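You operate a simulated robot arm through the tools that you are given. There is no shell and no other tool.

Carry out the task below with a simulated robot arm. There is one attempt and no reset: what you move stays moved.

## Task
Rinse the yellow probe, seat it in the tall jar and switch it on.
Fine: rinse it under the hose of the green-handled tap and shut the tap again; the stopper goes in the blue ring; leave the other probe alone.

It is judged by the outcome, as a careful person would: the job done as asked, and still so three seconds after it is handed in. It fails if anything else is knocked over, pushed out of place, dropped, spilled or broken. A push-on lid holds only when it is set on centred and level and pressed home; a screw cap is set on level and turned clockwise until tight.

## Robot
A 6-joint arm with a two-finger gripper, fixed in place. Base frame: the origin is on the floor under the middle of its stand, x ahead of it, y to its left, z up; the work surface is at about z = 0.9. Lengths are in m, angles in rad, forces in N, time in s.
It reaches about 1.572 m from its shoulder. Its first joint turns from -2.897 to 2.897 rad. Payload 2.45 kg.
Tool frame: the origin (TCP) lies between the finger pads and is the grasp point; the fingertips stand 0.02 m ahead of it; z points along the fingers, y is the line along which they close. The gripper opens to 0.14 m; its body begins 0.168 m behind the TCP.
Orientation is that of the tool frame in the base frame, as a unit quaternion [x, y, z, w]. With the fingers straight down and closing along the base's y, the tool's x points along the base's -x, its y along +y and its z along -z.

## Interface
- The arm moves only by the tool drive_tool. Its argument "targets" is a list of rows, each an object (a shift or turn left out is 0, a gripper value left out holds the last) with "offset": the shift along the tool's x, y, z in units of 200 mm (1.0 is 200 mm), a list of three; "rotation": the turn, a rotation vector about the tool's x, y, z in units of 90 degrees (1.0 is 90 degrees), a list of three; "fingers": the opening, from 0 (shut) to 1 (fully open). In form: [{"offset": [dx, dy, dz], "rotation": [wx, wy, wz], "fingers": fingers}, ...]. A call has 1 to 20 rows; each row is the pose to reach, as a shift and turn from the pose commanded when the call began, along the tool's axes at that moment. A call with a number of a shift or a turn outside -1 to 1 is refused whole. Rows are played at 5 a second. More than 0.05 m and 0.15 rad between two rows, or a gripper value outside its range, and nothing of the call is played. A pose out of reach is approached as far as the arm can. The call stops where the force on the tool passes 40 N (or 10 N more than at its start, if that is more) or the arm is blocked; 0.2 s more then pass. The fingers move at their own pace (about 0.045 m/s each) and stop on an object; they squeeze with about 24 N. The grip force told is the motor's: it shows also when the fingers shut on nothing. Time passes only in rows, and 0.2 s behind the last, so rows that repeat a pose let the fingers close. The reply holds the time, the measured pose of the TCP, the force on the tool along the base axes, the opening and the grip force, in the units named above and with some noise, with the torque about the TCP (base axes, N m) and any sound that the robot's microphone picked up.
- Cameras (640 x 400 px; columns grow to the right, rows downward): "scene" is fixed at [0.0509, 0.5006, 1.5868]; the picture's right is [-0.32, -0.95, 0.00], its down [-0.40, 0.13, -0.91] and it looks along [0.86, -0.29, -0.42] (base axes); focal length 315 px, centre (320, 200). "wrist" rides on the gripper at [0.078, 0.011, -0.209] in the tool frame; the picture's right is [-0.14, 0.99, 0.00], its down [-0.92, -0.13, -0.37] and it looks along [-0.36, -0.05, 0.93] (tool axes); focal length 280 px, centre (320, 200). There is no depth. A picture from a camera that has moved, and an enlarged one, comes with that camera's place and axes in the base frame and with its lens.
- grab_frame(camera): a new picture of that camera. The clock stands still meanwhile.
- close_up(camera, box): a new picture of the part [left, top, right, bottom] of that camera's present view, enlarged. The clock stands still meanwhile.
- finish_job(): hands the job in; it is judged then, once.

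Places have to be worked out from the pictures, the camera data and where the tool is seen. Open the gripper and draw the arm clear of the work before you hand the job in, unless the task says otherwise.

The tools are called as a command line: name --argument value ..., lists and objects as JSON in quotes. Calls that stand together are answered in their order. drive_tool: Moves the arm, as the interface text tells. Its arguments: {"type":"object","properties":{"targets":{"type":"array","items":{"type":"object","properties":{"offset":{"type":"array","items":{"type":"number"}},"rotation":{"type":"array","items":{"type":"number"}},"fingers":{"type":"number"}}}}},"required":["targets"]} The other tools are called the same way: grab_frame (camera) takes a picture; close_up (camera, box) takes an enlarged picture of a part of a camera's view; finish_job () hands the job in.

At the start:

```text
time: 0.0
tcp_pos: [0.688, 0.0716, 1.4026]
ee_rot: [0.0, 1.0, 0.001, 0.0]
wrist_force: [0.4, 0.0, -0.2]
moment: [-0.04, -0.03, 0.02]
opening: 0.1403
gripper_force: 0.1
```

scene: 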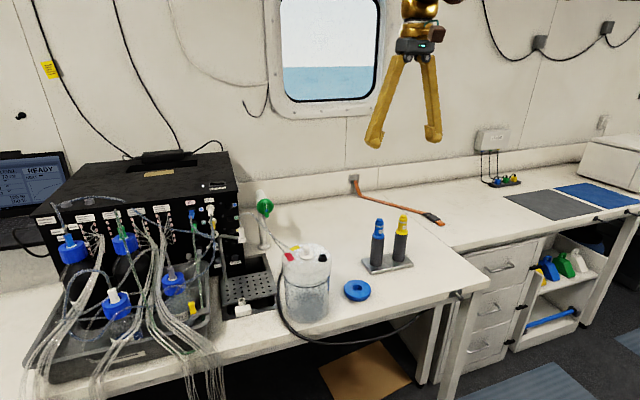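
wrist: 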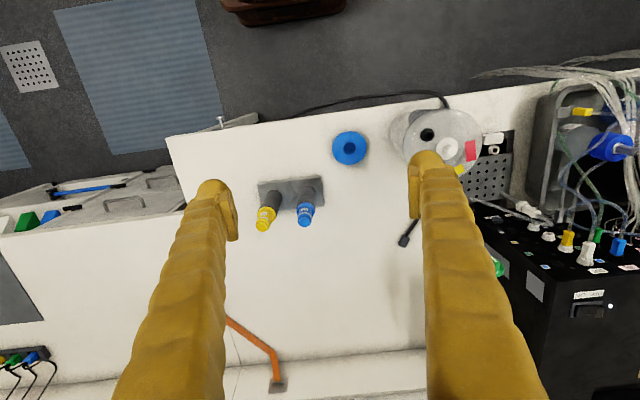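

I'll begin by looking closely at the scene: the probes, the jar, the tap and the blue ring.

close_up --camera "scene" --box '[220, 180, 460, 330]'

close_up --camera "scene" --box '[180, 170, 340, 270]'

close_up --camera "wrist" --box '[220, 80, 540, 280]'

close_up --camera "scene" --box '[340, 190, 440, 280]'

```text
2.67 times, centred on (340, 255) of scene
camera zoom: at [0.0509, 0.5006, 1.5868], right [-0.32, -0.95, 0.0], down [-0.4, 0.13, -0.91], along [0.86, -0.29, -0.42], focal length 840 px, centre (267, 53)
```

zoom: 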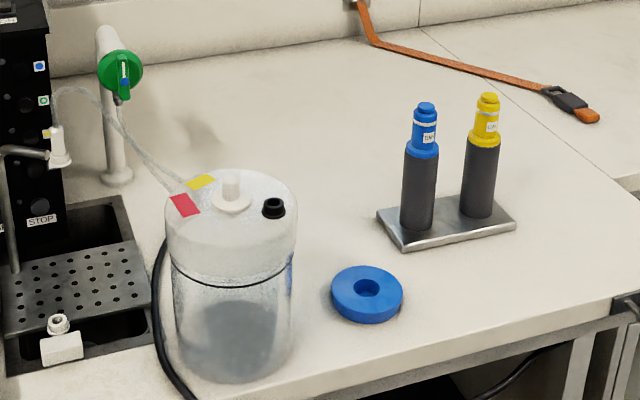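

```text
4.00 times, centred on (260, 220) of scene
camera zoom: at [0.0509, 0.5006, 1.5868], right [-0.32, -0.95, 0.0], down [-0.4, 0.13, -0.91], along [0.86, -0.29, -0.42], focal length 1260 px, centre (560, 120)
```

zoom: 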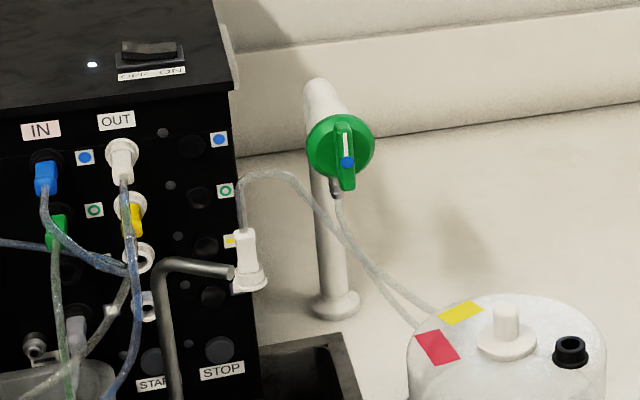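

```text
2.00 times, centred on (380, 180) of wrist
camera zoom: at [0.6089, 0.0828, 1.6112], right [0.14, 0.99, 0.0], down [0.92, -0.13, 0.37], along [0.36, -0.05, -0.93], focal length 561 px, centre (200, 240)
```

zoom: 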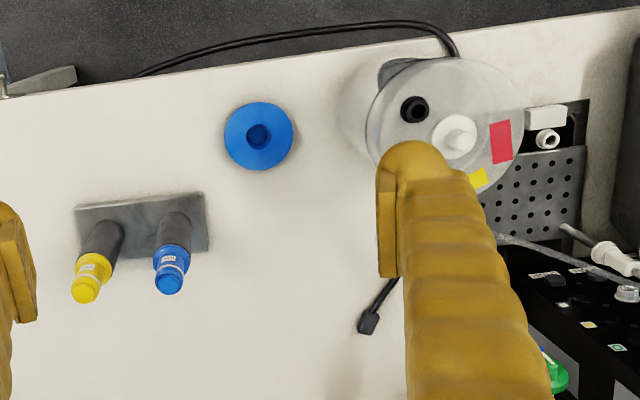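

```text
4.44 times, centred on (390, 235) of scene
camera zoom: at [0.0509, 0.5006, 1.5868], right [-0.32, -0.95, 0.0], down [-0.4, 0.13, -0.91], along [0.86, -0.29, -0.42], focal length 1401 px, centre (9, 44)
```

zoom: 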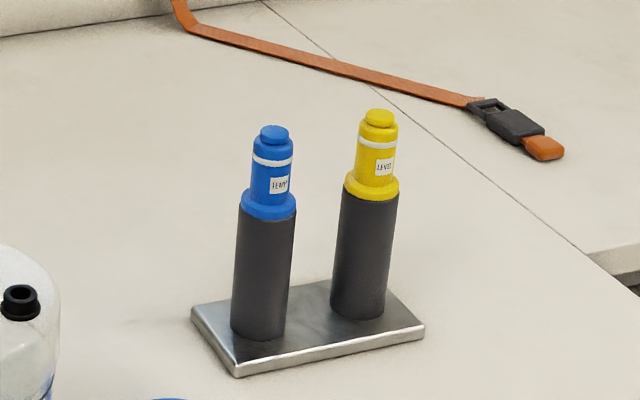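

The jar's lid has a white stopper in its centre and a black port off to one side, and the yellow "LEVEL" probe stands next to the blue one. I'll move the wrist camera over towards the tap and jar to see them better.

drive_tool --targets '[{"offset": [0, 0.25, 0]}, {"offset": [0, 0.5, 0]}, {"offset": [0, 0.75, 0]}, {"offset": [0, 1.0, 0]}]'

grab_frame --camera "wrist"

grab_frame --camera "scene"

```text
time: 1.0
tcp_pos: [0.6903, 0.2729, 1.4021]
ee_rot: [0.001, 1.0, 0.001, 0.001]
wrist_force: [-0.7, 0.1, -0.5]
moment: [-0.01, -0.07, 0.01]
opening: 0.1403
gripper_force: 0.1
```

```text
taken
camera wrist: at [0.6107, 0.284, 1.6123], right [0.14, 0.99, 0.0], down [0.92, -0.13, 0.37], along [0.37, -0.05, -0.93], focal length 280 px, centre (320, 200)
```

wrist: 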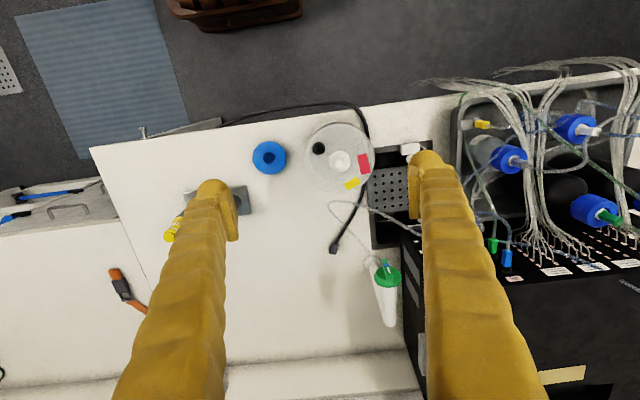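

```text
taken
```

scene: 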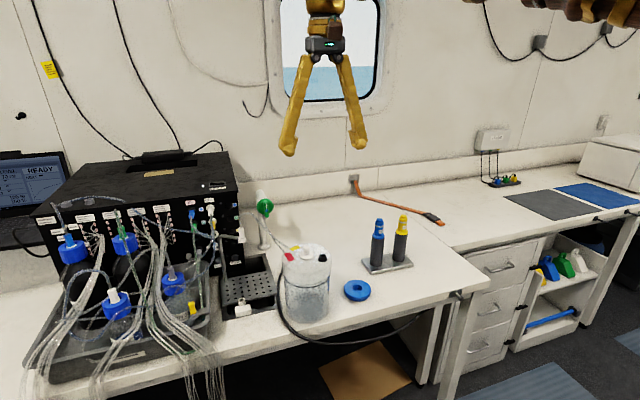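

The tap is now in the gap between the fingers; I'll enlarge the tap, its hose and the jar lid.

close_up --camera "wrist" --box '[300, 180, 440, 340]'

close_up --camera "wrist" --box '[240, 110, 400, 210]'

```text
2.50 times, centred on (370, 260) of wrist
camera zoom: at [0.6107, 0.284, 1.6123], right [0.14, 0.99, 0.0], down [0.92, -0.13, 0.37], along [0.37, -0.05, -0.93], focal length 701 px, centre (195, 50)
```

zoom: 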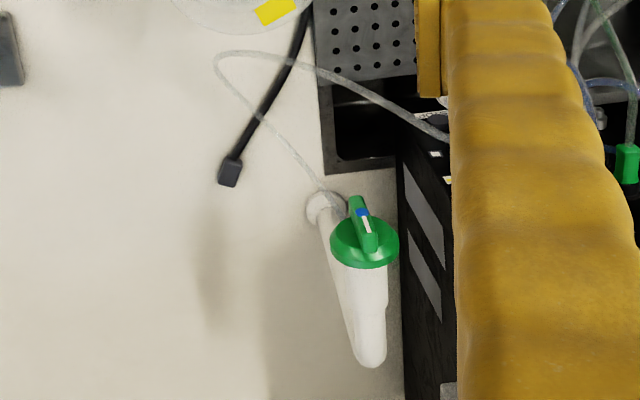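

```text
4.00 times, centred on (320, 160) of wrist
camera zoom: at [0.6107, 0.284, 1.6123], right [0.14, 0.99, 0.0], down [0.92, -0.13, 0.37], along [0.37, -0.05, -0.93], focal length 1122 px, centre (320, 360)
```

zoom: 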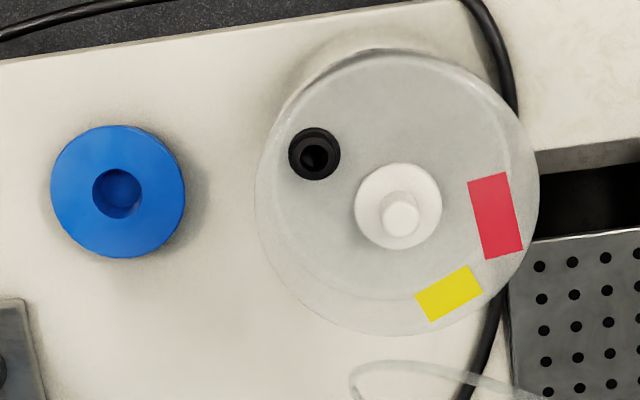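

The hose runs from the tap in a loop to the white nozzle held over the drain grate. I'll shift the view so I can see the nozzle, the drain and the front of the tap.

drive_tool --targets '[{"offset": [0.2, 0.15, 0]}, {"offset": [0.4, 0.3, 0]}, {"offset": [0.6, 0.45, 0]}, {"offset": [0.75, 0.6, 0]}, {"offset": [0.75, 0.75, 0]}]'

grab_frame --camera "wrist"

close_up --camera "scene" --box '[190, 180, 320, 330]'

close_up --camera "scene" --box '[225, 190, 285, 250]'

```text
time: 2.2
tcp_pos: [0.5378, 0.4224, 1.4039]
ee_rot: [0.0, 1.0, -0.001, -0.001]
wrist_force: [-0.4, 0.2, 0.5]
moment: [0.01, -0.02, 0.02]
opening: 0.1402
gripper_force: 0.1
```

```text
taken
camera wrist: at [0.4589, 0.433, 1.6126], right [0.14, 0.99, 0.0], down [0.92, -0.13, 0.37], along [0.37, -0.05, -0.93], focal length 280 px, centre (320, 200)
```

wrist: 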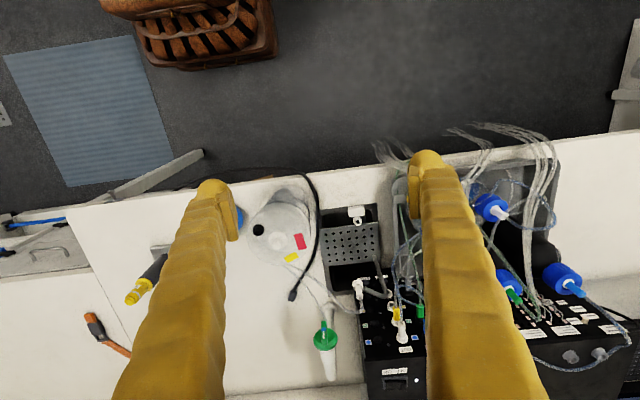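

```text
2.67 times, centred on (255, 255) of scene
camera zoom: at [0.0509, 0.5006, 1.5868], right [-0.32, -0.95, 0.0], down [-0.4, 0.13, -0.91], along [0.86, -0.29, -0.42], focal length 840 px, centre (493, 53)
```

zoom: 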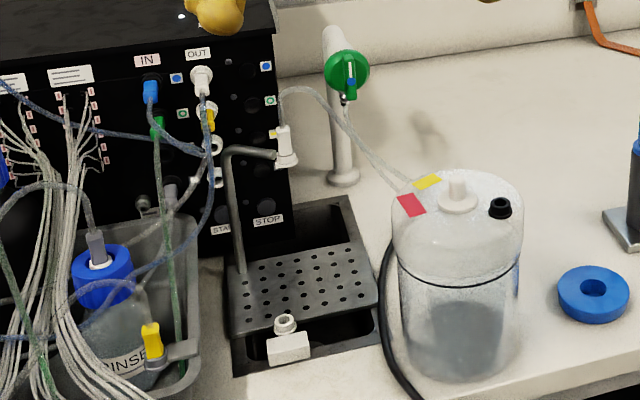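

```text
6.67 times, centred on (255, 220) of scene
camera zoom: at [0.0509, 0.5006, 1.5868], right [-0.32, -0.95, 0.0], down [-0.4, 0.13, -0.91], along [0.86, -0.29, -0.42], focal length 2101 px, centre (753, 67)
```

zoom: 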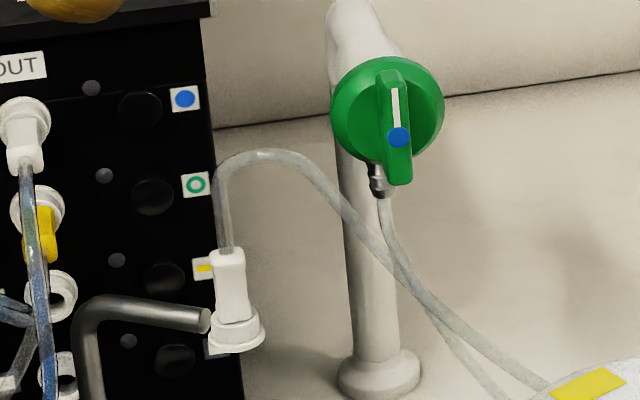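

I can make out the nozzle on its bent post. I'll enlarge the wrist view of the nozzle, drain and tap so I can triangulate them.

close_up --camera "wrist" --box '[280, 190, 420, 390]'

close_up --camera "wrist" --box '[300, 260, 420, 340]'

```text
2.00 times, centred on (350, 290) of wrist
camera zoom: at [0.4589, 0.433, 1.6126], right [0.14, 0.99, 0.0], down [0.92, -0.13, 0.37], along [0.37, -0.05, -0.93], focal length 561 px, centre (260, 20)
```

zoom: 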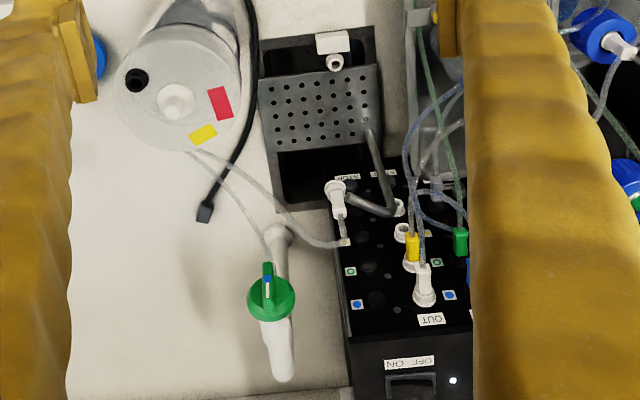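

```text
5.00 times, centred on (360, 300) of wrist
camera zoom: at [0.4589, 0.433, 1.6126], right [0.14, 0.99, 0.0], down [0.92, -0.13, 0.37], along [0.37, -0.05, -0.93], focal length 1402 px, centre (120, -300)
```

zoom: 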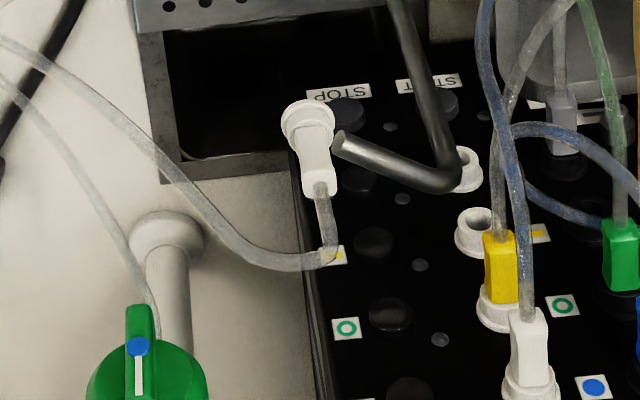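

The nozzle outlet comes out at about (0.89, 0.46, 1.08) and the tap handle at about (0.99, 0.37, 1.13). The stopper is at about (0.747, 0.306), with its knob top at z≈1.115. I'll move above the jar for a closer look before gripping the stopper.

drive_tool --targets '[{"offset": [-0.17, -0.1, 0.1]}, {"offset": [-0.34, -0.2, 0.2]}, {"offset": [-0.51, -0.3, 0.3]}, {"offset": [-0.68, -0.4, 0.4]}, {"offset": [-0.85, -0.5, 0.5]}, {"offset": [-1.0, -0.58, 0.6]}, {"offset": [-1.0, -0.58, 0.6]}]'

grab_frame --camera "wrist"

grab_frame --camera "scene"

```text
time: 3.8
tcp_pos: [0.738, 0.3071, 1.2827]
ee_rot: [0.0, 1.0, 0.0, 0.0]
wrist_force: [0.1, -0.8, -0.2]
moment: [0.0, 0.01, 0.02]
opening: 0.1401
gripper_force: 0.1
```

```text
taken
camera wrist: at [0.6596, 0.3184, 1.4922], right [0.14, 0.99, 0.0], down [0.92, -0.13, 0.37], along [0.37, -0.05, -0.93], focal length 280 px, centre (320, 200)
```

wrist: 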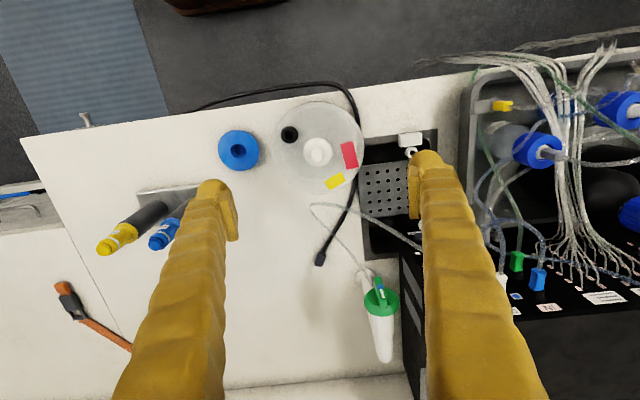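

```text
taken
```

scene: 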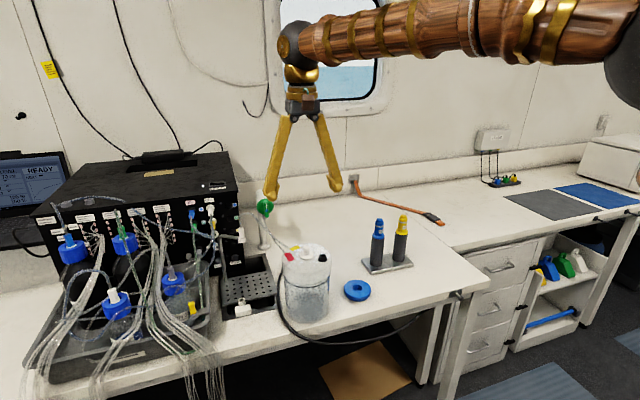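

The stopper appears almost on the tool axis. I'll enlarge the lid for a precise fix.

close_up --camera "wrist" --box '[260, 95, 380, 195]'

close_up --camera "wrist" --box '[200, 110, 280, 190]'

close_up --camera "scene" --box '[270, 230, 380, 330]'

close_up --camera "wrist" --box '[340, 270, 420, 370]'

```text
4.00 times, centred on (320, 145) of wrist
camera zoom: at [0.6596, 0.3184, 1.4922], right [0.14, 0.99, 0.0], down [0.92, -0.13, 0.37], along [0.37, -0.05, -0.93], focal length 1122 px, centre (320, 420)
```

zoom: 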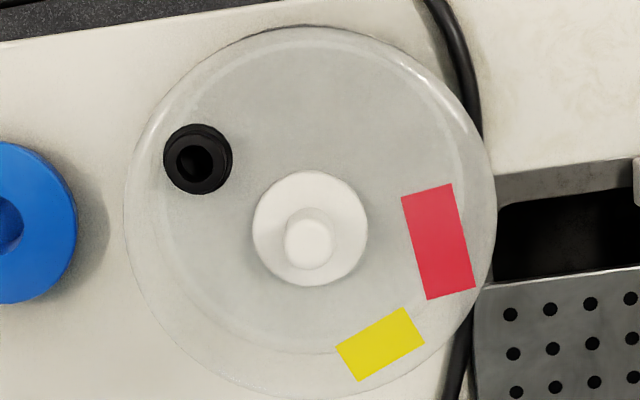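

```text
5.00 times, centred on (240, 150) of wrist
camera zoom: at [0.6596, 0.3184, 1.4922], right [0.14, 0.99, 0.0], down [0.92, -0.13, 0.37], along [0.37, -0.05, -0.93], focal length 1402 px, centre (720, 450)
```

zoom: 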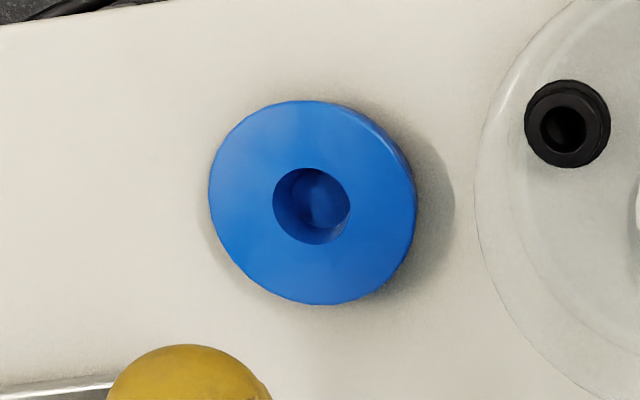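

```text
4.00 times, centred on (325, 280) of scene
camera zoom: at [0.0509, 0.5006, 1.5868], right [-0.32, -0.95, 0.0], down [-0.4, 0.13, -0.91], along [0.86, -0.29, -0.42], focal length 1260 px, centre (300, -120)
```

zoom: 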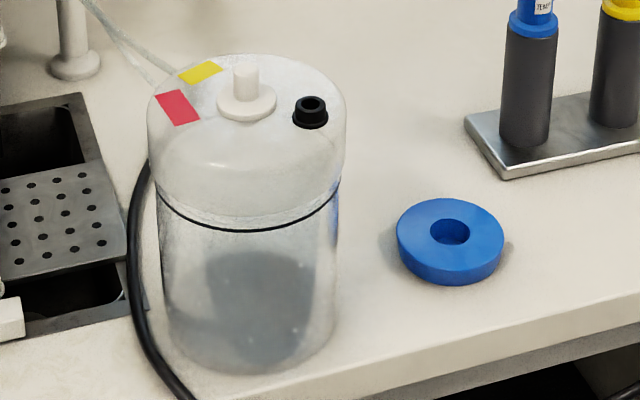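

```text
4.00 times, centred on (380, 320) of wrist
camera zoom: at [0.6596, 0.3184, 1.4922], right [0.14, 0.99, 0.0], down [0.92, -0.13, 0.37], along [0.37, -0.05, -0.93], focal length 1122 px, centre (80, -280)
```

zoom: 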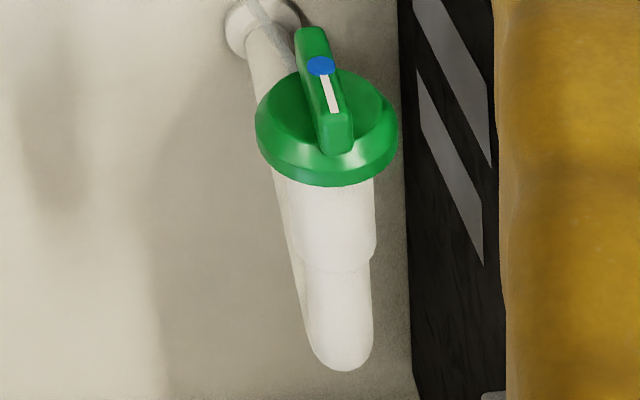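

The stopper knob works out at about (0.7435, 0.303) and 16 mm wide, with the black port to its lower left. I'll turn the gripper so the fingers close clear of the port, narrow the opening, and descend part way.

drive_tool --targets '[{"offset": [-0.0275, -0.0185, 0.0], "rotation": [0, 0, -0.09], "fingers": 0.45}, {"offset": [-0.0275, -0.0185, 0.1], "rotation": [0, 0, -0.18], "fingers": 0.45}, {"offset": [-0.0275, -0.0185, 0.2], "rotation": [0, 0, -0.27], "fingers": 0.45}, {"offset": [-0.0275, -0.0185, 0.3], "rotation": [0, 0, -0.36], "fingers": 0.45}, {"offset": [-0.0275, -0.0185, 0.4], "rotation": [0, 0, -0.45], "fingers": 0.45}, {"offset": [-0.0275, -0.0185, 0.5], "rotation": [0, 0, -0.5], "fingers": 0.45}, {"offset": [-0.0275, -0.0185, 0.6], "rotation": [0, 0, -0.5], "fingers": 0.45}, {"offset": [-0.0275, -0.0185, 0.6], "rotation": [0, 0, -0.5], "fingers": 0.45}]'

grab_frame --camera "wrist"

close_up --camera "scene" --box '[230, 150, 380, 330]'

```text
time: 5.6
tcp_pos: [0.7444, 0.3031, 1.1623]
ee_rot: [-0.382, 0.924, 0.0, 0.0]
wrist_force: [-0.3, 0.1, 0.4]
moment: [0.0, -0.03, -0.02]
opening: 0.0628
gripper_force: 0.3
```

```text
taken
camera wrist: at [0.6807, 0.2556, 1.3715], right [-0.6, 0.8, 0.0], down [0.74, 0.56, 0.37], along [0.29, 0.22, -0.93], focal length 280 px, centre (320, 200)
```

wrist: 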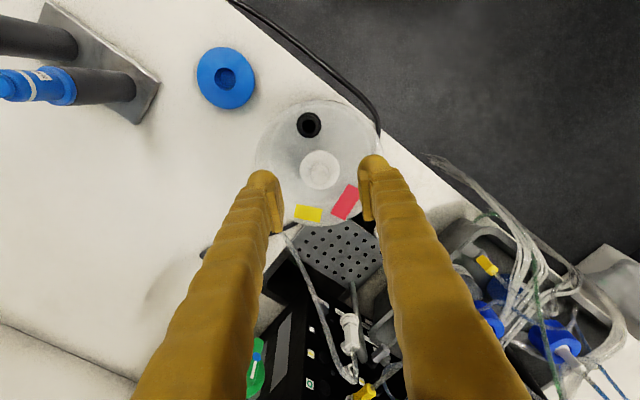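

```text
2.22 times, centred on (305, 240) of scene
camera zoom: at [0.0509, 0.5006, 1.5868], right [-0.32, -0.95, 0.0], down [-0.4, 0.13, -0.91], along [0.86, -0.29, -0.42], focal length 700 px, centre (353, 111)
```

zoom: 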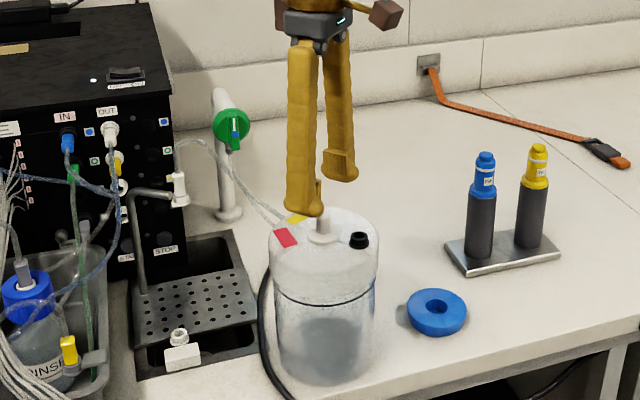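

The stopper is between the fingers in the picture; I'll zoom in to check the centring.

close_up --camera "wrist" --box '[250, 100, 390, 240]'

```text
2.86 times, centred on (320, 170) of wrist
camera zoom: at [0.6807, 0.2556, 1.3715], right [-0.6, 0.8, 0.0], down [0.74, 0.56, 0.37], along [0.29, 0.22, -0.93], focal length 801 px, centre (320, 286)
```

zoom: 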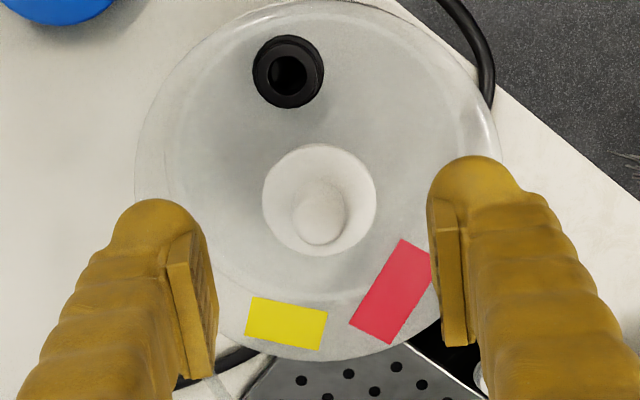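

The knob is centred, with its top at z≈1.112 and its flange at z≈1.089. I'll descend so the pads straddle the knob just above the flange, then close.

drive_tool --targets '[{"offset": [0, 0, 0.08], "fingers": 0.45}, {"offset": [0, 0, 0.16], "fingers": 0.45}, {"offset": [0, 0, 0.24], "fingers": 0.45}, {"offset": [0, 0, 0.24], "fingers": 0.0}, {"offset": [0, 0, 0.24], "fingers": 0.0}, {"offset": [0, 0, 0.24], "fingers": 0.0}, {"offset": [0, 0, 0.24], "fingers": 0.0}, {"offset": [0, 0, 0.24], "fingers": 0.0}]'

close_up --camera "scene" --box '[260, 190, 360, 330]'

```text
time: 7.4
tcp_pos: [0.7436, 0.3026, 1.1121]
ee_rot: [-0.383, 0.924, 0.0, 0.0]
wrist_force: [-0.1, -0.1, -1.1]
moment: [-0.02, 0.02, 0.02]
opening: 0.0139
gripper_force: 24.3
```

```text
2.86 times, centred on (310, 260) of scene
camera zoom: at [0.0509, 0.5006, 1.5868], right [-0.32, -0.95, 0.0], down [-0.4, 0.13, -0.91], along [0.86, -0.29, -0.42], focal length 900 px, centre (349, 29)
```

zoom: 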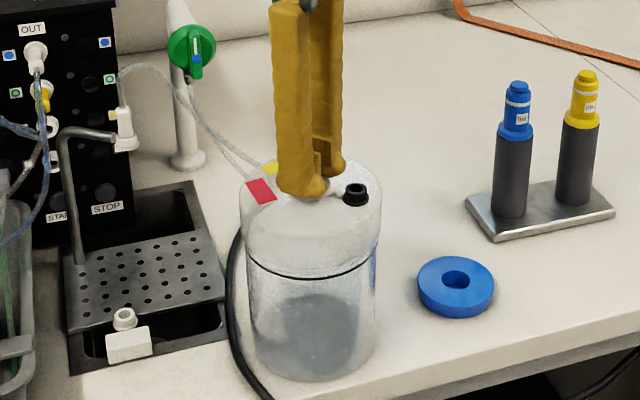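

The fingers have stopped on the knob at 14 mm with 24 N. I'll lift slowly and see whether the stopper comes free without the jar.

drive_tool --targets '[{"offset": [0, 0, -0.02]}, {"offset": [0, 0, -0.04]}, {"offset": [0, 0, -0.07]}, {"offset": [0, 0, -0.1]}, {"offset": [0, 0, -0.15]}, {"offset": [0, 0, -0.2]}]'

close_up --camera "scene" --box '[260, 190, 360, 330]'

```text
time: 8.8
tcp_pos: [0.7438, 0.3031, 1.1537]
ee_rot: [-0.382, 0.924, -0.001, 0.0]
wrist_force: [0.6, 0.3, 0.7]
moment: [0.0, 0.01, -0.06]
opening: 0.0147
gripper_force: 24.1
```

```text
2.86 times, centred on (310, 260) of scene
camera zoom: at [0.0509, 0.5006, 1.5868], right [-0.32, -0.95, 0.0], down [-0.4, 0.13, -0.91], along [0.86, -0.29, -0.42], focal length 900 px, centre (349, 29)
```

zoom: 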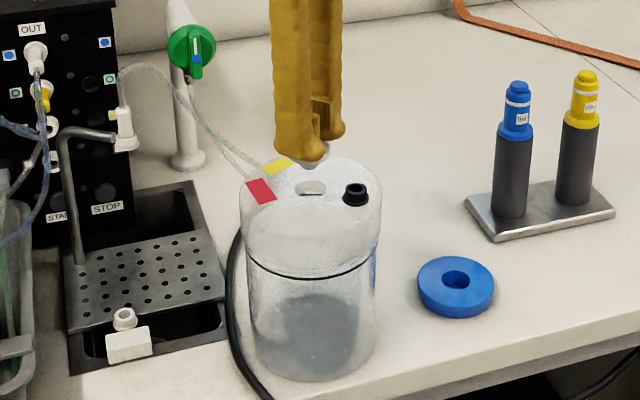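

The stopper is out and the jar's hole is open. I'll lift further and look at the stopper in the gripper and the hole.

drive_tool --targets '[{"offset": [0, 0, -0.15]}, {"offset": [0, 0, -0.3]}, {"offset": [0, 0, -0.4]}]'

close_up --camera "scene" --box '[260, 150, 360, 290]'

grab_frame --camera "wrist"

close_up --camera "wrist" --box '[240, 90, 400, 250]'

```text
time: 9.6
tcp_pos: [0.7439, 0.3025, 1.2349]
ee_rot: [-0.382, 0.924, 0.0, 0.0]
wrist_force: [0.4, -0.1, 0.3]
moment: [-0.04, 0.0, -0.01]
opening: 0.0151
gripper_force: 24.2
```

```text
2.86 times, centred on (310, 220) of scene
camera zoom: at [0.0509, 0.5006, 1.5868], right [-0.32, -0.95, 0.0], down [-0.4, 0.13, -0.91], along [0.86, -0.29, -0.42], focal length 900 px, centre (349, 143)
```

zoom: 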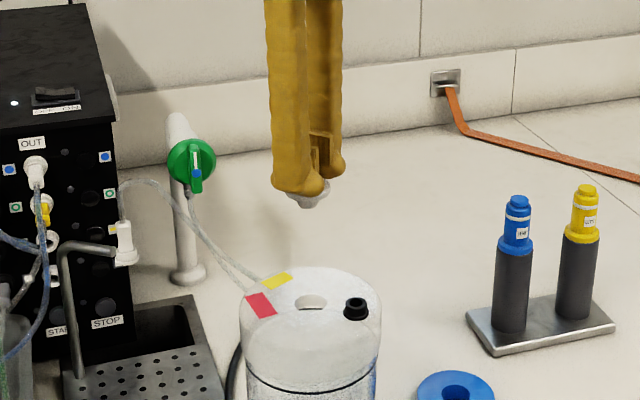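

```text
taken
camera wrist: at [0.6799, 0.2547, 1.4444], right [-0.6, 0.8, 0.0], down [0.74, 0.56, 0.37], along [0.29, 0.22, -0.93], focal length 280 px, centre (320, 200)
```

wrist: 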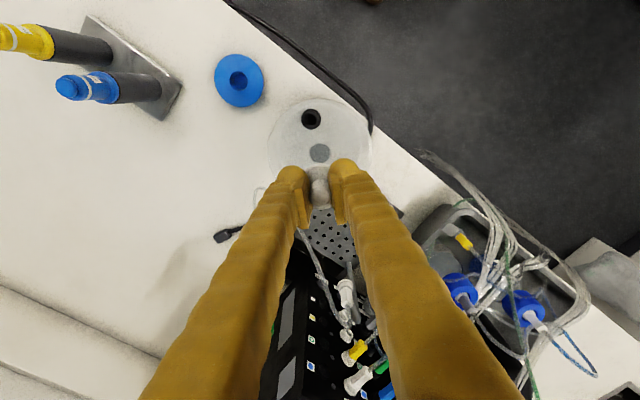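

```text
2.50 times, centred on (320, 170) of wrist
camera zoom: at [0.6799, 0.2547, 1.4444], right [-0.6, 0.8, 0.0], down [0.74, 0.56, 0.37], along [0.29, 0.22, -0.93], focal length 701 px, centre (320, 275)
```

zoom: 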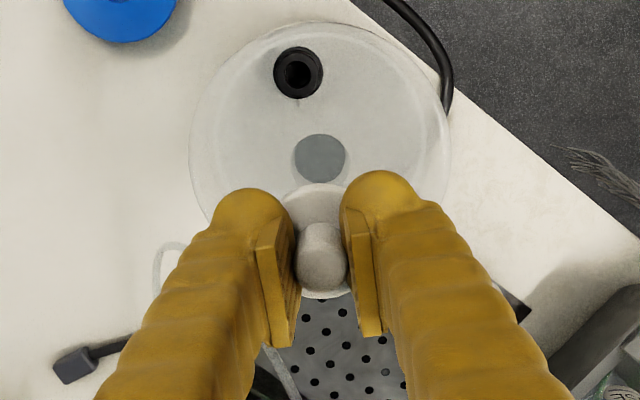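

The stopper hangs level and the hole (about 26 mm) is at (0.744, 0.3025), z≈1.081. I'll carry the stopper over the blue ring, which I put at about (0.753, 0.135), and refine the position there.

drive_tool --targets '[{"offset": [0.14, -0.156, 0]}, {"offset": [0.28, -0.312, 0]}, {"offset": [0.42, -0.468, 0]}, {"offset": [0.56, -0.625, 0]}, {"offset": [0.56, -0.625, 0.22]}, {"offset": [0.56, -0.625, 0.44]}, {"offset": [0.56, -0.625, 0.65]}, {"offset": [0.56, -0.625, 0.65]}]'

grab_frame --camera "wrist"

close_up --camera "wrist" --box '[240, 90, 400, 250]'

close_up --camera "scene" --box '[300, 200, 440, 310]'

```text
time: 11.4
tcp_pos: [0.7525, 0.1326, 1.1057]
ee_rot: [-0.383, 0.924, -0.001, 0.0]
wrist_force: [-0.3, -0.9, 0.1]
moment: [-0.01, 0.01, -0.02]
opening: 0.015
gripper_force: 24.0
```

```text
taken
camera wrist: at [0.6883, 0.0854, 1.315], right [-0.6, 0.8, 0.0], down [0.74, 0.56, 0.37], along [0.29, 0.22, -0.93], focal length 280 px, centre (320, 200)
```

wrist: 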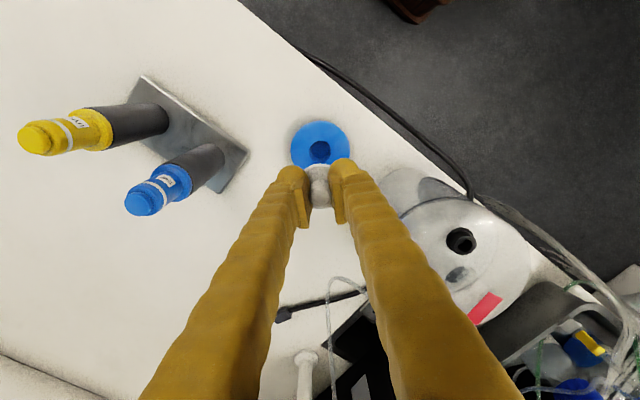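

```text
2.50 times, centred on (320, 170) of wrist
camera zoom: at [0.6883, 0.0854, 1.315], right [-0.6, 0.8, 0.0], down [0.74, 0.56, 0.37], along [0.29, 0.22, -0.93], focal length 701 px, centre (320, 275)
```

zoom: 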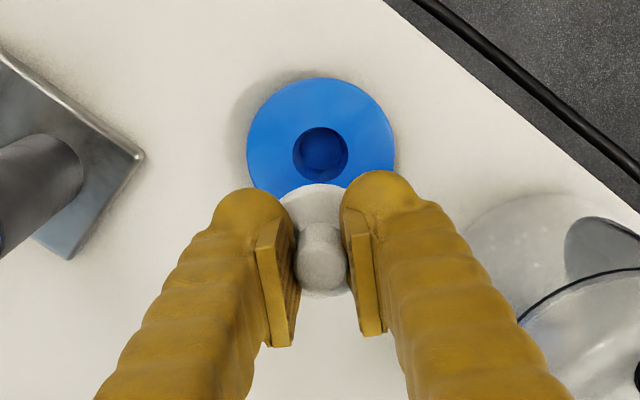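

```text
3.64 times, centred on (370, 255) of scene
camera zoom: at [0.0509, 0.5006, 1.5868], right [-0.32, -0.95, 0.0], down [-0.4, 0.13, -0.91], along [0.86, -0.29, -0.42], focal length 1146 px, centre (138, 0)
```

zoom: 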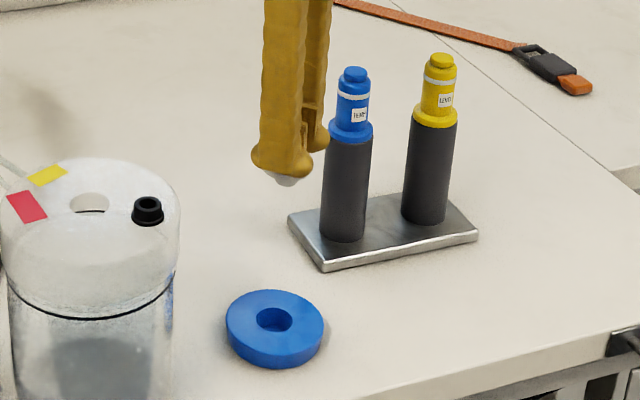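

The ring hole is centred sideways but about 5 mm further along the tool's −x. I'll correct that, lower to z≈1.0 and recheck.

drive_tool --targets '[{"offset": [-0.027, 0, 0.0]}, {"offset": [-0.027, 0, 0.2]}, {"offset": [-0.027, 0, 0.4]}, {"offset": [-0.027, 0, 0.5]}, {"offset": [-0.027, 0, 0.5]}]'

close_up --camera "wrist" --box '[240, 90, 400, 250]'

close_up --camera "scene" --box '[310, 220, 410, 310]'

```text
time: 12.6
tcp_pos: [0.7579, 0.1395, 1.0042]
ee_rot: [-0.382, 0.924, 0.001, -0.001]
wrist_force: [-0.2, -0.6, -0.7]
moment: [0.03, -0.01, 0.01]
opening: 0.015
gripper_force: 23.5
```

```text
2.50 times, centred on (320, 170) of wrist
camera zoom: at [0.693, 0.0924, 1.213], right [-0.6, 0.8, 0.0], down [0.74, 0.56, 0.37], along [0.29, 0.22, -0.93], focal length 701 px, centre (320, 275)
```

zoom: 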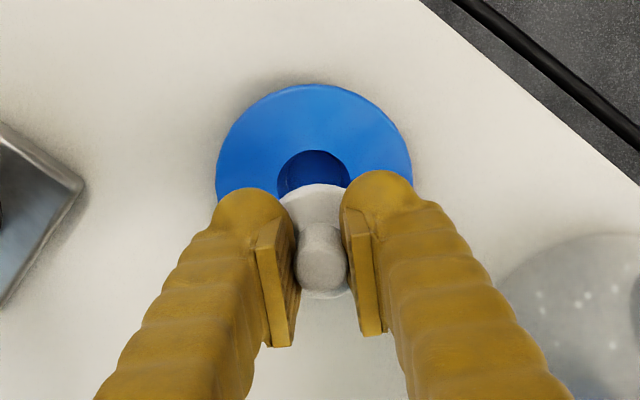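

```text
4.44 times, centred on (360, 265) of scene
camera zoom: at [0.0509, 0.5006, 1.5868], right [-0.32, -0.95, 0.0], down [-0.4, 0.13, -0.91], along [0.86, -0.29, -0.42], focal length 1401 px, centre (142, -89)
```

zoom: 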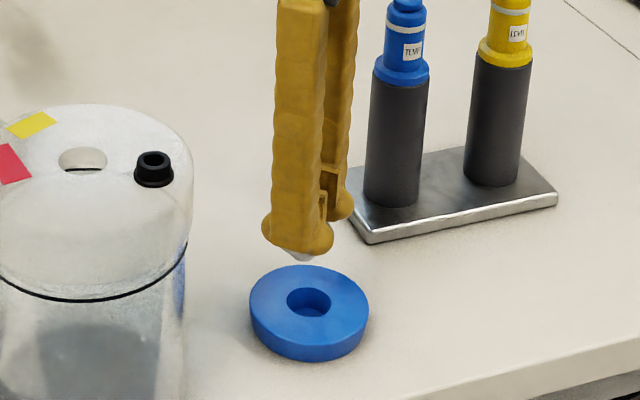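

The hole now reads about 4 mm along tool +x and 3 mm along −y of the axis. I'll correct by that and lower to just above the ring.

drive_tool --targets '[{"offset": [0.02, -0.015, 0.0]}, {"offset": [0.02, -0.015, 0.06]}, {"offset": [0.02, -0.015, 0.12]}, {"offset": [0.02, -0.015, 0.12]}]'

close_up --camera "wrist" --box '[240, 90, 400, 250]'

close_up --camera "scene" --box '[330, 250, 390, 310]'

```text
time: 13.6
tcp_pos: [0.7568, 0.1331, 0.9804]
ee_rot: [-0.383, 0.924, -0.001, 0.0]
wrist_force: [-0.2, 0.1, 0.4]
moment: [-0.01, -0.01, 0.0]
opening: 0.015
gripper_force: 24.2
```

```text
2.50 times, centred on (320, 170) of wrist
camera zoom: at [0.6924, 0.0853, 1.1895], right [-0.6, 0.8, 0.0], down [0.74, 0.56, 0.37], along [0.29, 0.22, -0.93], focal length 701 px, centre (320, 275)
```

zoom: 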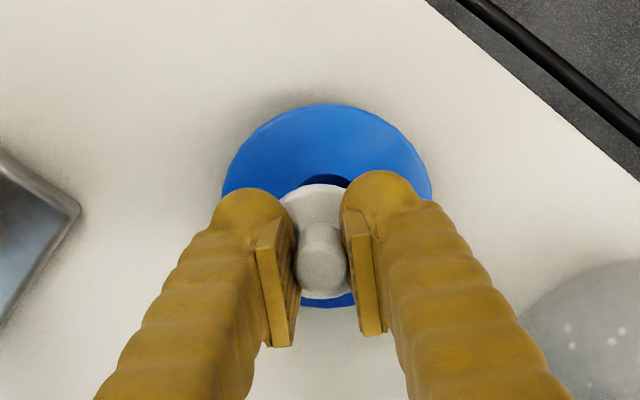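

```text
6.67 times, centred on (360, 280) of scene
camera zoom: at [0.0509, 0.5006, 1.5868], right [-0.32, -0.95, 0.0], down [-0.4, 0.13, -0.91], along [0.86, -0.29, -0.42], focal length 2101 px, centre (53, -333)
```

zoom: 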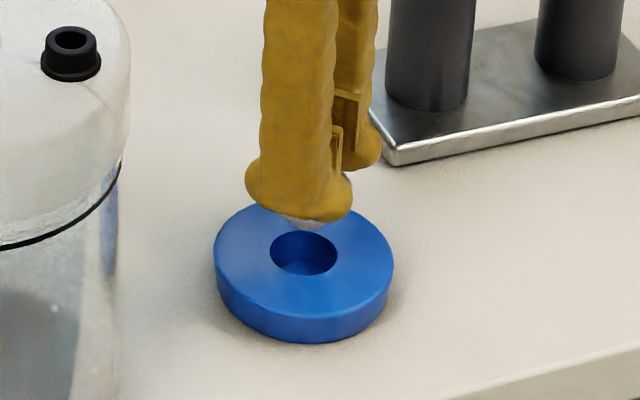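

The centring along x is right, but the hole is about 2.5 mm to the +y side of the tool axis. I'll correct and descend into the ring in small steps, watching the force.

drive_tool --targets '[{"offset": [0.0, 0.0125, 0.0]}, {"offset": [0.0, 0.0125, 0.0]}, {"offset": [0.0, 0.0125, 0.03]}, {"offset": [0.0, 0.0125, 0.06]}, {"offset": [0.0, 0.0125, 0.09]}, {"offset": [0.0, 0.0125, 0.09]}]'

close_up --camera "wrist" --box '[240, 90, 400, 250]'

close_up --camera "scene" --box '[330, 250, 390, 310]'

```text
time: 15.0
tcp_pos: [0.7539, 0.1351, 0.9623]
ee_rot: [-0.384, 0.923, 0.0, 0.0]
wrist_force: [-0.3, 0.1, 0.0]
moment: [-0.01, -0.01, -0.02]
opening: 0.0148
gripper_force: 23.7
```

```text
2.50 times, centred on (320, 170) of wrist
camera zoom: at [0.6905, 0.0874, 1.1717], right [-0.6, 0.8, 0.0], down [0.74, 0.56, 0.37], along [0.29, 0.22, -0.93], focal length 701 px, centre (320, 275)
```

zoom: 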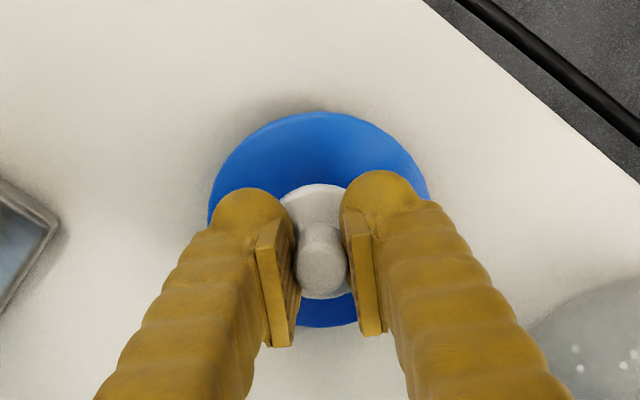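

```text
6.67 times, centred on (360, 280) of scene
camera zoom: at [0.0509, 0.5006, 1.5868], right [-0.32, -0.95, 0.0], down [-0.4, 0.13, -0.91], along [0.86, -0.29, -0.42], focal length 2101 px, centre (53, -333)
```

zoom: 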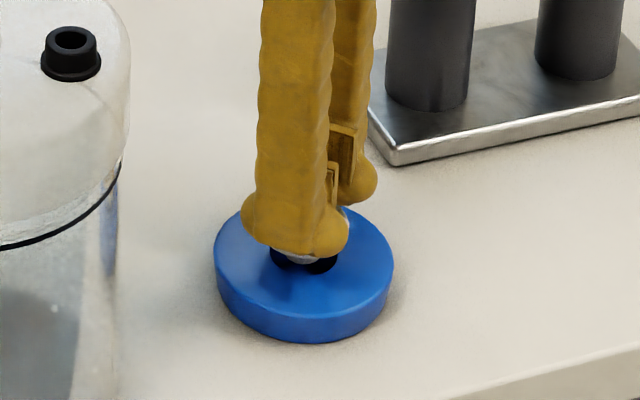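

Well centred now and the plug tip is entering the hole. I'll descend the last few millimetres.

drive_tool --targets '[{"offset": [-0.003, 0.0, 0.015]}, {"offset": [-0.003, 0.0, 0.03]}, {"offset": [-0.003, 0.0, 0.045]}, {"offset": [-0.003, 0.0, 0.045]}]'

close_up --camera "wrist" --box '[240, 90, 400, 250]'

close_up --camera "scene" --box '[330, 250, 390, 310]'

```text
time: 16.0
tcp_pos: [0.7543, 0.1346, 0.9521]
ee_rot: [-0.383, 0.924, 0.0, 0.001]
wrist_force: [-0.8, 0.4, -0.2]
moment: [0.03, -0.01, -0.01]
opening: 0.0151
gripper_force: 24.2
```

```text
2.50 times, centred on (320, 170) of wrist
camera zoom: at [0.6906, 0.0876, 1.1622], right [-0.6, 0.8, 0.0], down [0.74, 0.56, 0.37], along [0.29, 0.22, -0.93], focal length 701 px, centre (320, 275)
```

zoom: 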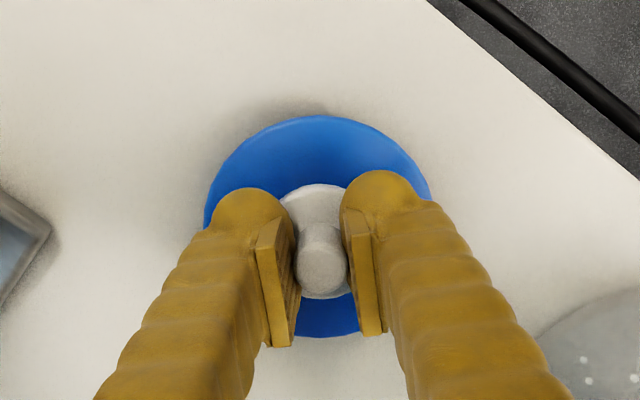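

```text
6.67 times, centred on (360, 280) of scene
camera zoom: at [0.0509, 0.5006, 1.5868], right [-0.32, -0.95, 0.0], down [-0.4, 0.13, -0.91], along [0.86, -0.29, -0.42], focal length 2101 px, centre (53, -333)
```

zoom: 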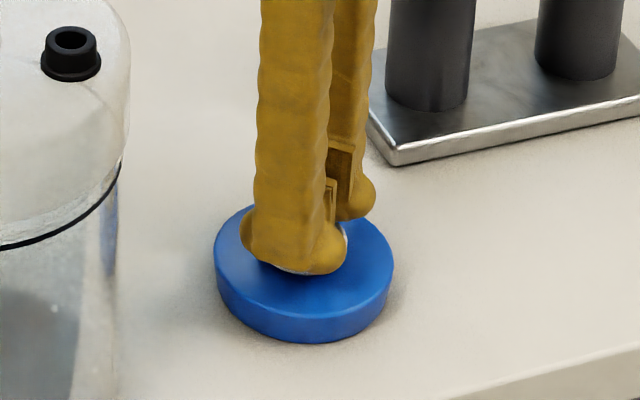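

No contact force yet, but the flange is nearly on the ring. I'll go down a few millimetres more until it touches.

drive_tool --targets '[{"offset": [0, 0.0, 0.01]}, {"offset": [0, 0.0, 0.02]}, {"offset": [0, 0.0, 0.02]}]'

close_up --camera "scene" --box '[330, 250, 390, 310]'

```text
time: 16.8
tcp_pos: [0.7547, 0.1352, 0.9479]
ee_rot: [-0.383, 0.924, 0.0, 0.0]
wrist_force: [-0.3, 0.5, 1.8]
moment: [0.0, 0.02, 0.0]
opening: 0.0151
gripper_force: 24.2
```

```text
6.67 times, centred on (360, 280) of scene
camera zoom: at [0.0509, 0.5006, 1.5868], right [-0.32, -0.95, 0.0], down [-0.4, 0.13, -0.91], along [0.86, -0.29, -0.42], focal length 2101 px, centre (53, -333)
```

zoom: 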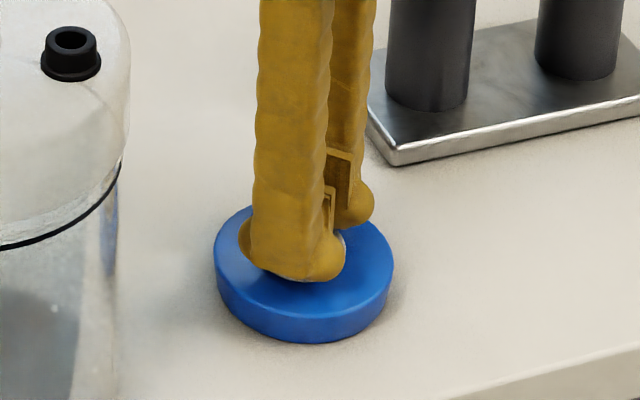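

A slight upward force of about 2 N suggests first contact. I'll go another 2 mm to confirm.

drive_tool --targets '[{"offset": [0, 0.0, 0.01]}, {"offset": [0, 0.0, 0.01]}]'

```text
time: 17.4
tcp_pos: [0.7545, 0.1346, 0.9471]
ee_rot: [-0.383, 0.924, 0.0, 0.0]
wrist_force: [-0.1, 1.6, 23.4]
moment: [0.05, -0.06, -0.01]
opening: 0.0152
gripper_force: 23.8
```

The flange is firmly on the ring, with 23 N upward. I'll ease off 2 mm, open the fingers and rise straight up.

drive_tool --targets '[{"offset": [0, 0, -0.008]}, {"offset": [0, 0, -0.008], "fingers": 0.4}, {"offset": [0, 0, -0.008], "fingers": 0.4}, {"offset": [0, 0, -0.008], "fingers": 0.4}, {"offset": [0, 0, -0.1], "fingers": 0.4}, {"offset": [0, 0, -0.3], "fingers": 0.4}, {"offset": [0, 0, -0.5], "fingers": 0.4}, {"offset": [0, 0, -0.7], "fingers": 0.4}]'

close_up --camera "scene" --box '[270, 210, 450, 330]'

grab_frame --camera "wrist"

```text
time: 19.2
tcp_pos: [0.7557, 0.1362, 1.0863]
ee_rot: [-0.383, 0.924, 0.0, -0.001]
wrist_force: [0.3, -1.0, 0.4]
moment: [-0.01, 0.0, 0.01]
opening: 0.0558
gripper_force: 0.0
```

```text
3.33 times, centred on (360, 270) of scene
camera zoom: at [0.0509, 0.5006, 1.5868], right [-0.32, -0.95, 0.0], down [-0.4, 0.13, -0.91], along [0.86, -0.29, -0.42], focal length 1050 px, centre (187, -33)
```

zoom: 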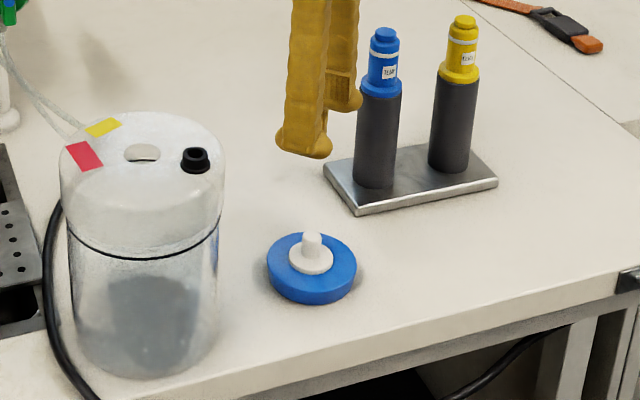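

```text
taken
camera wrist: at [0.6911, 0.0892, 1.2954], right [-0.6, 0.8, 0.0], down [0.74, 0.56, 0.37], along [0.29, 0.22, -0.93], focal length 280 px, centre (320, 200)
```

wrist: 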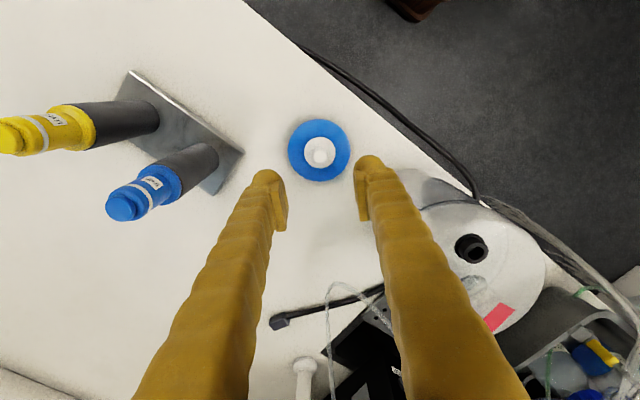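

The stopper sits level in the ring. Next is the tap: I'll rise, square the gripper up again and shut the fingers, so I can look at the tap from the front before touching it.

drive_tool --targets '[{"offset": [0, 0, -0.17], "rotation": [0, 0, 0.09], "fingers": 0}, {"offset": [0, 0, -0.34], "rotation": [0, 0, 0.18], "fingers": 0}, {"offset": [0, 0, -0.51], "rotation": [0, 0, 0.27], "fingers": 0}, {"offset": [0, 0, -0.68], "rotation": [0, 0, 0.36], "fingers": 0}, {"offset": [0, 0, -0.85], "rotation": [0, 0, 0.45], "fingers": 0}, {"offset": [0, 0, -1.0], "rotation": [0, 0, 0.5], "fingers": 0}]'

grab_frame --camera "wrist"

```text
time: 20.6
tcp_pos: [0.7547, 0.1367, 1.2875]
ee_rot: [0.001, 1.0, 0.0, 0.0]
wrist_force: [0.3, 0.7, -0.4]
moment: [0.02, 0.03, 0.0]
opening: 0.0
gripper_force: 23.7
```

```text
taken
camera wrist: at [0.6748, 0.1477, 1.4969], right [0.14, 0.99, 0.0], down [0.92, -0.13, 0.37], along [0.36, -0.05, -0.93], focal length 280 px, centre (320, 200)
```

wrist: 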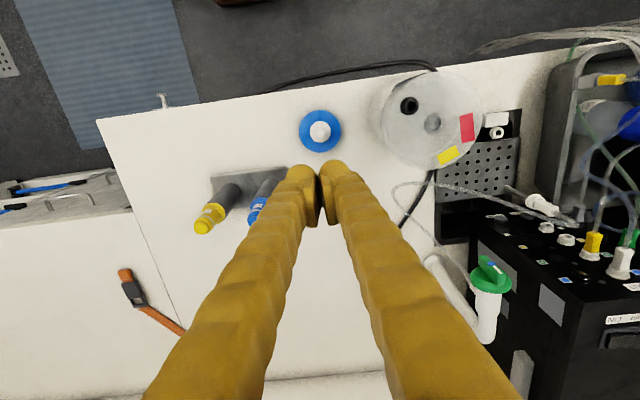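

Before opening the water I'll fix the yellow probe's position exactly, so I'll move above it for a look.

drive_tool --targets '[{"offset": [-0.1, -0.24, 0]}, {"offset": [-0.2, -0.48, 0]}, {"offset": [-0.3, -0.72, 0]}, {"offset": [-0.4, -0.96, 0]}, {"offset": [-0.4, -0.96, 0]}]'

grab_frame --camera "wrist"

close_up --camera "wrist" --box '[260, 70, 420, 190]'

close_up --camera "scene" --box '[360, 200, 420, 250]'

```text
refused: row 1 steps farther than a row can; nothing moved
```

```text
taken
camera wrist: at [0.6748, 0.1477, 1.4969], right [0.14, 0.99, 0.0], down [0.92, -0.13, 0.37], along [0.36, -0.05, -0.93], focal length 280 px, centre (320, 200)
```

wrist: 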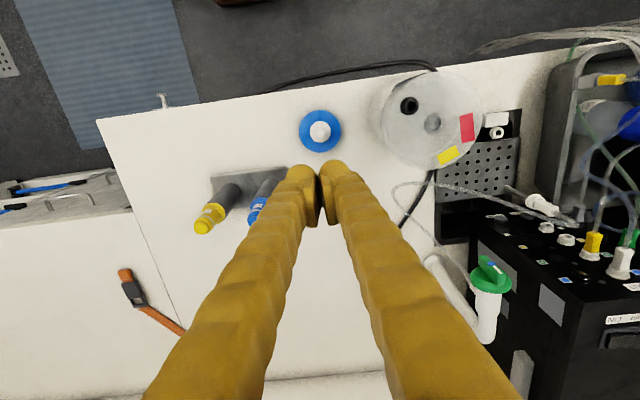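

```text
3.33 times, centred on (340, 130) of wrist
camera zoom: at [0.6748, 0.1477, 1.4969], right [0.14, 0.99, 0.0], down [0.92, -0.13, 0.37], along [0.36, -0.05, -0.93], focal length 935 px, centre (253, 433)
```

zoom: 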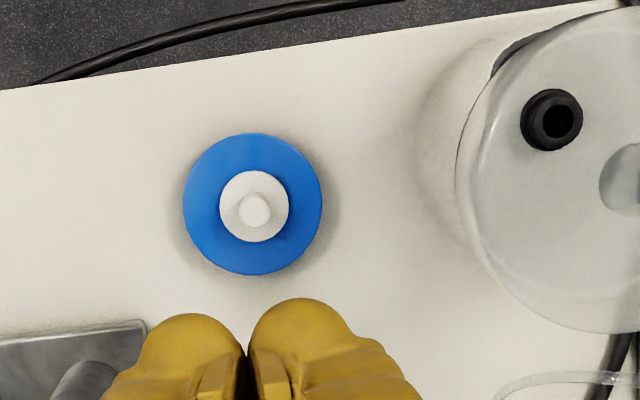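

```text
8.00 times, centred on (390, 225) of scene
camera zoom: at [0.0509, 0.5006, 1.5868], right [-0.32, -0.95, 0.0], down [-0.4, 0.13, -0.91], along [0.86, -0.29, -0.42], focal length 2521 px, centre (-240, 0)
```

zoom: 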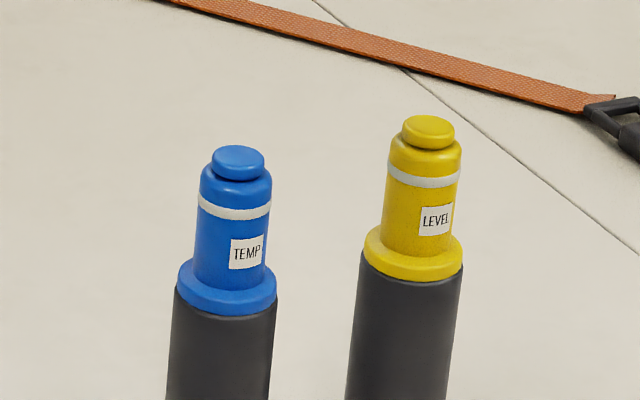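

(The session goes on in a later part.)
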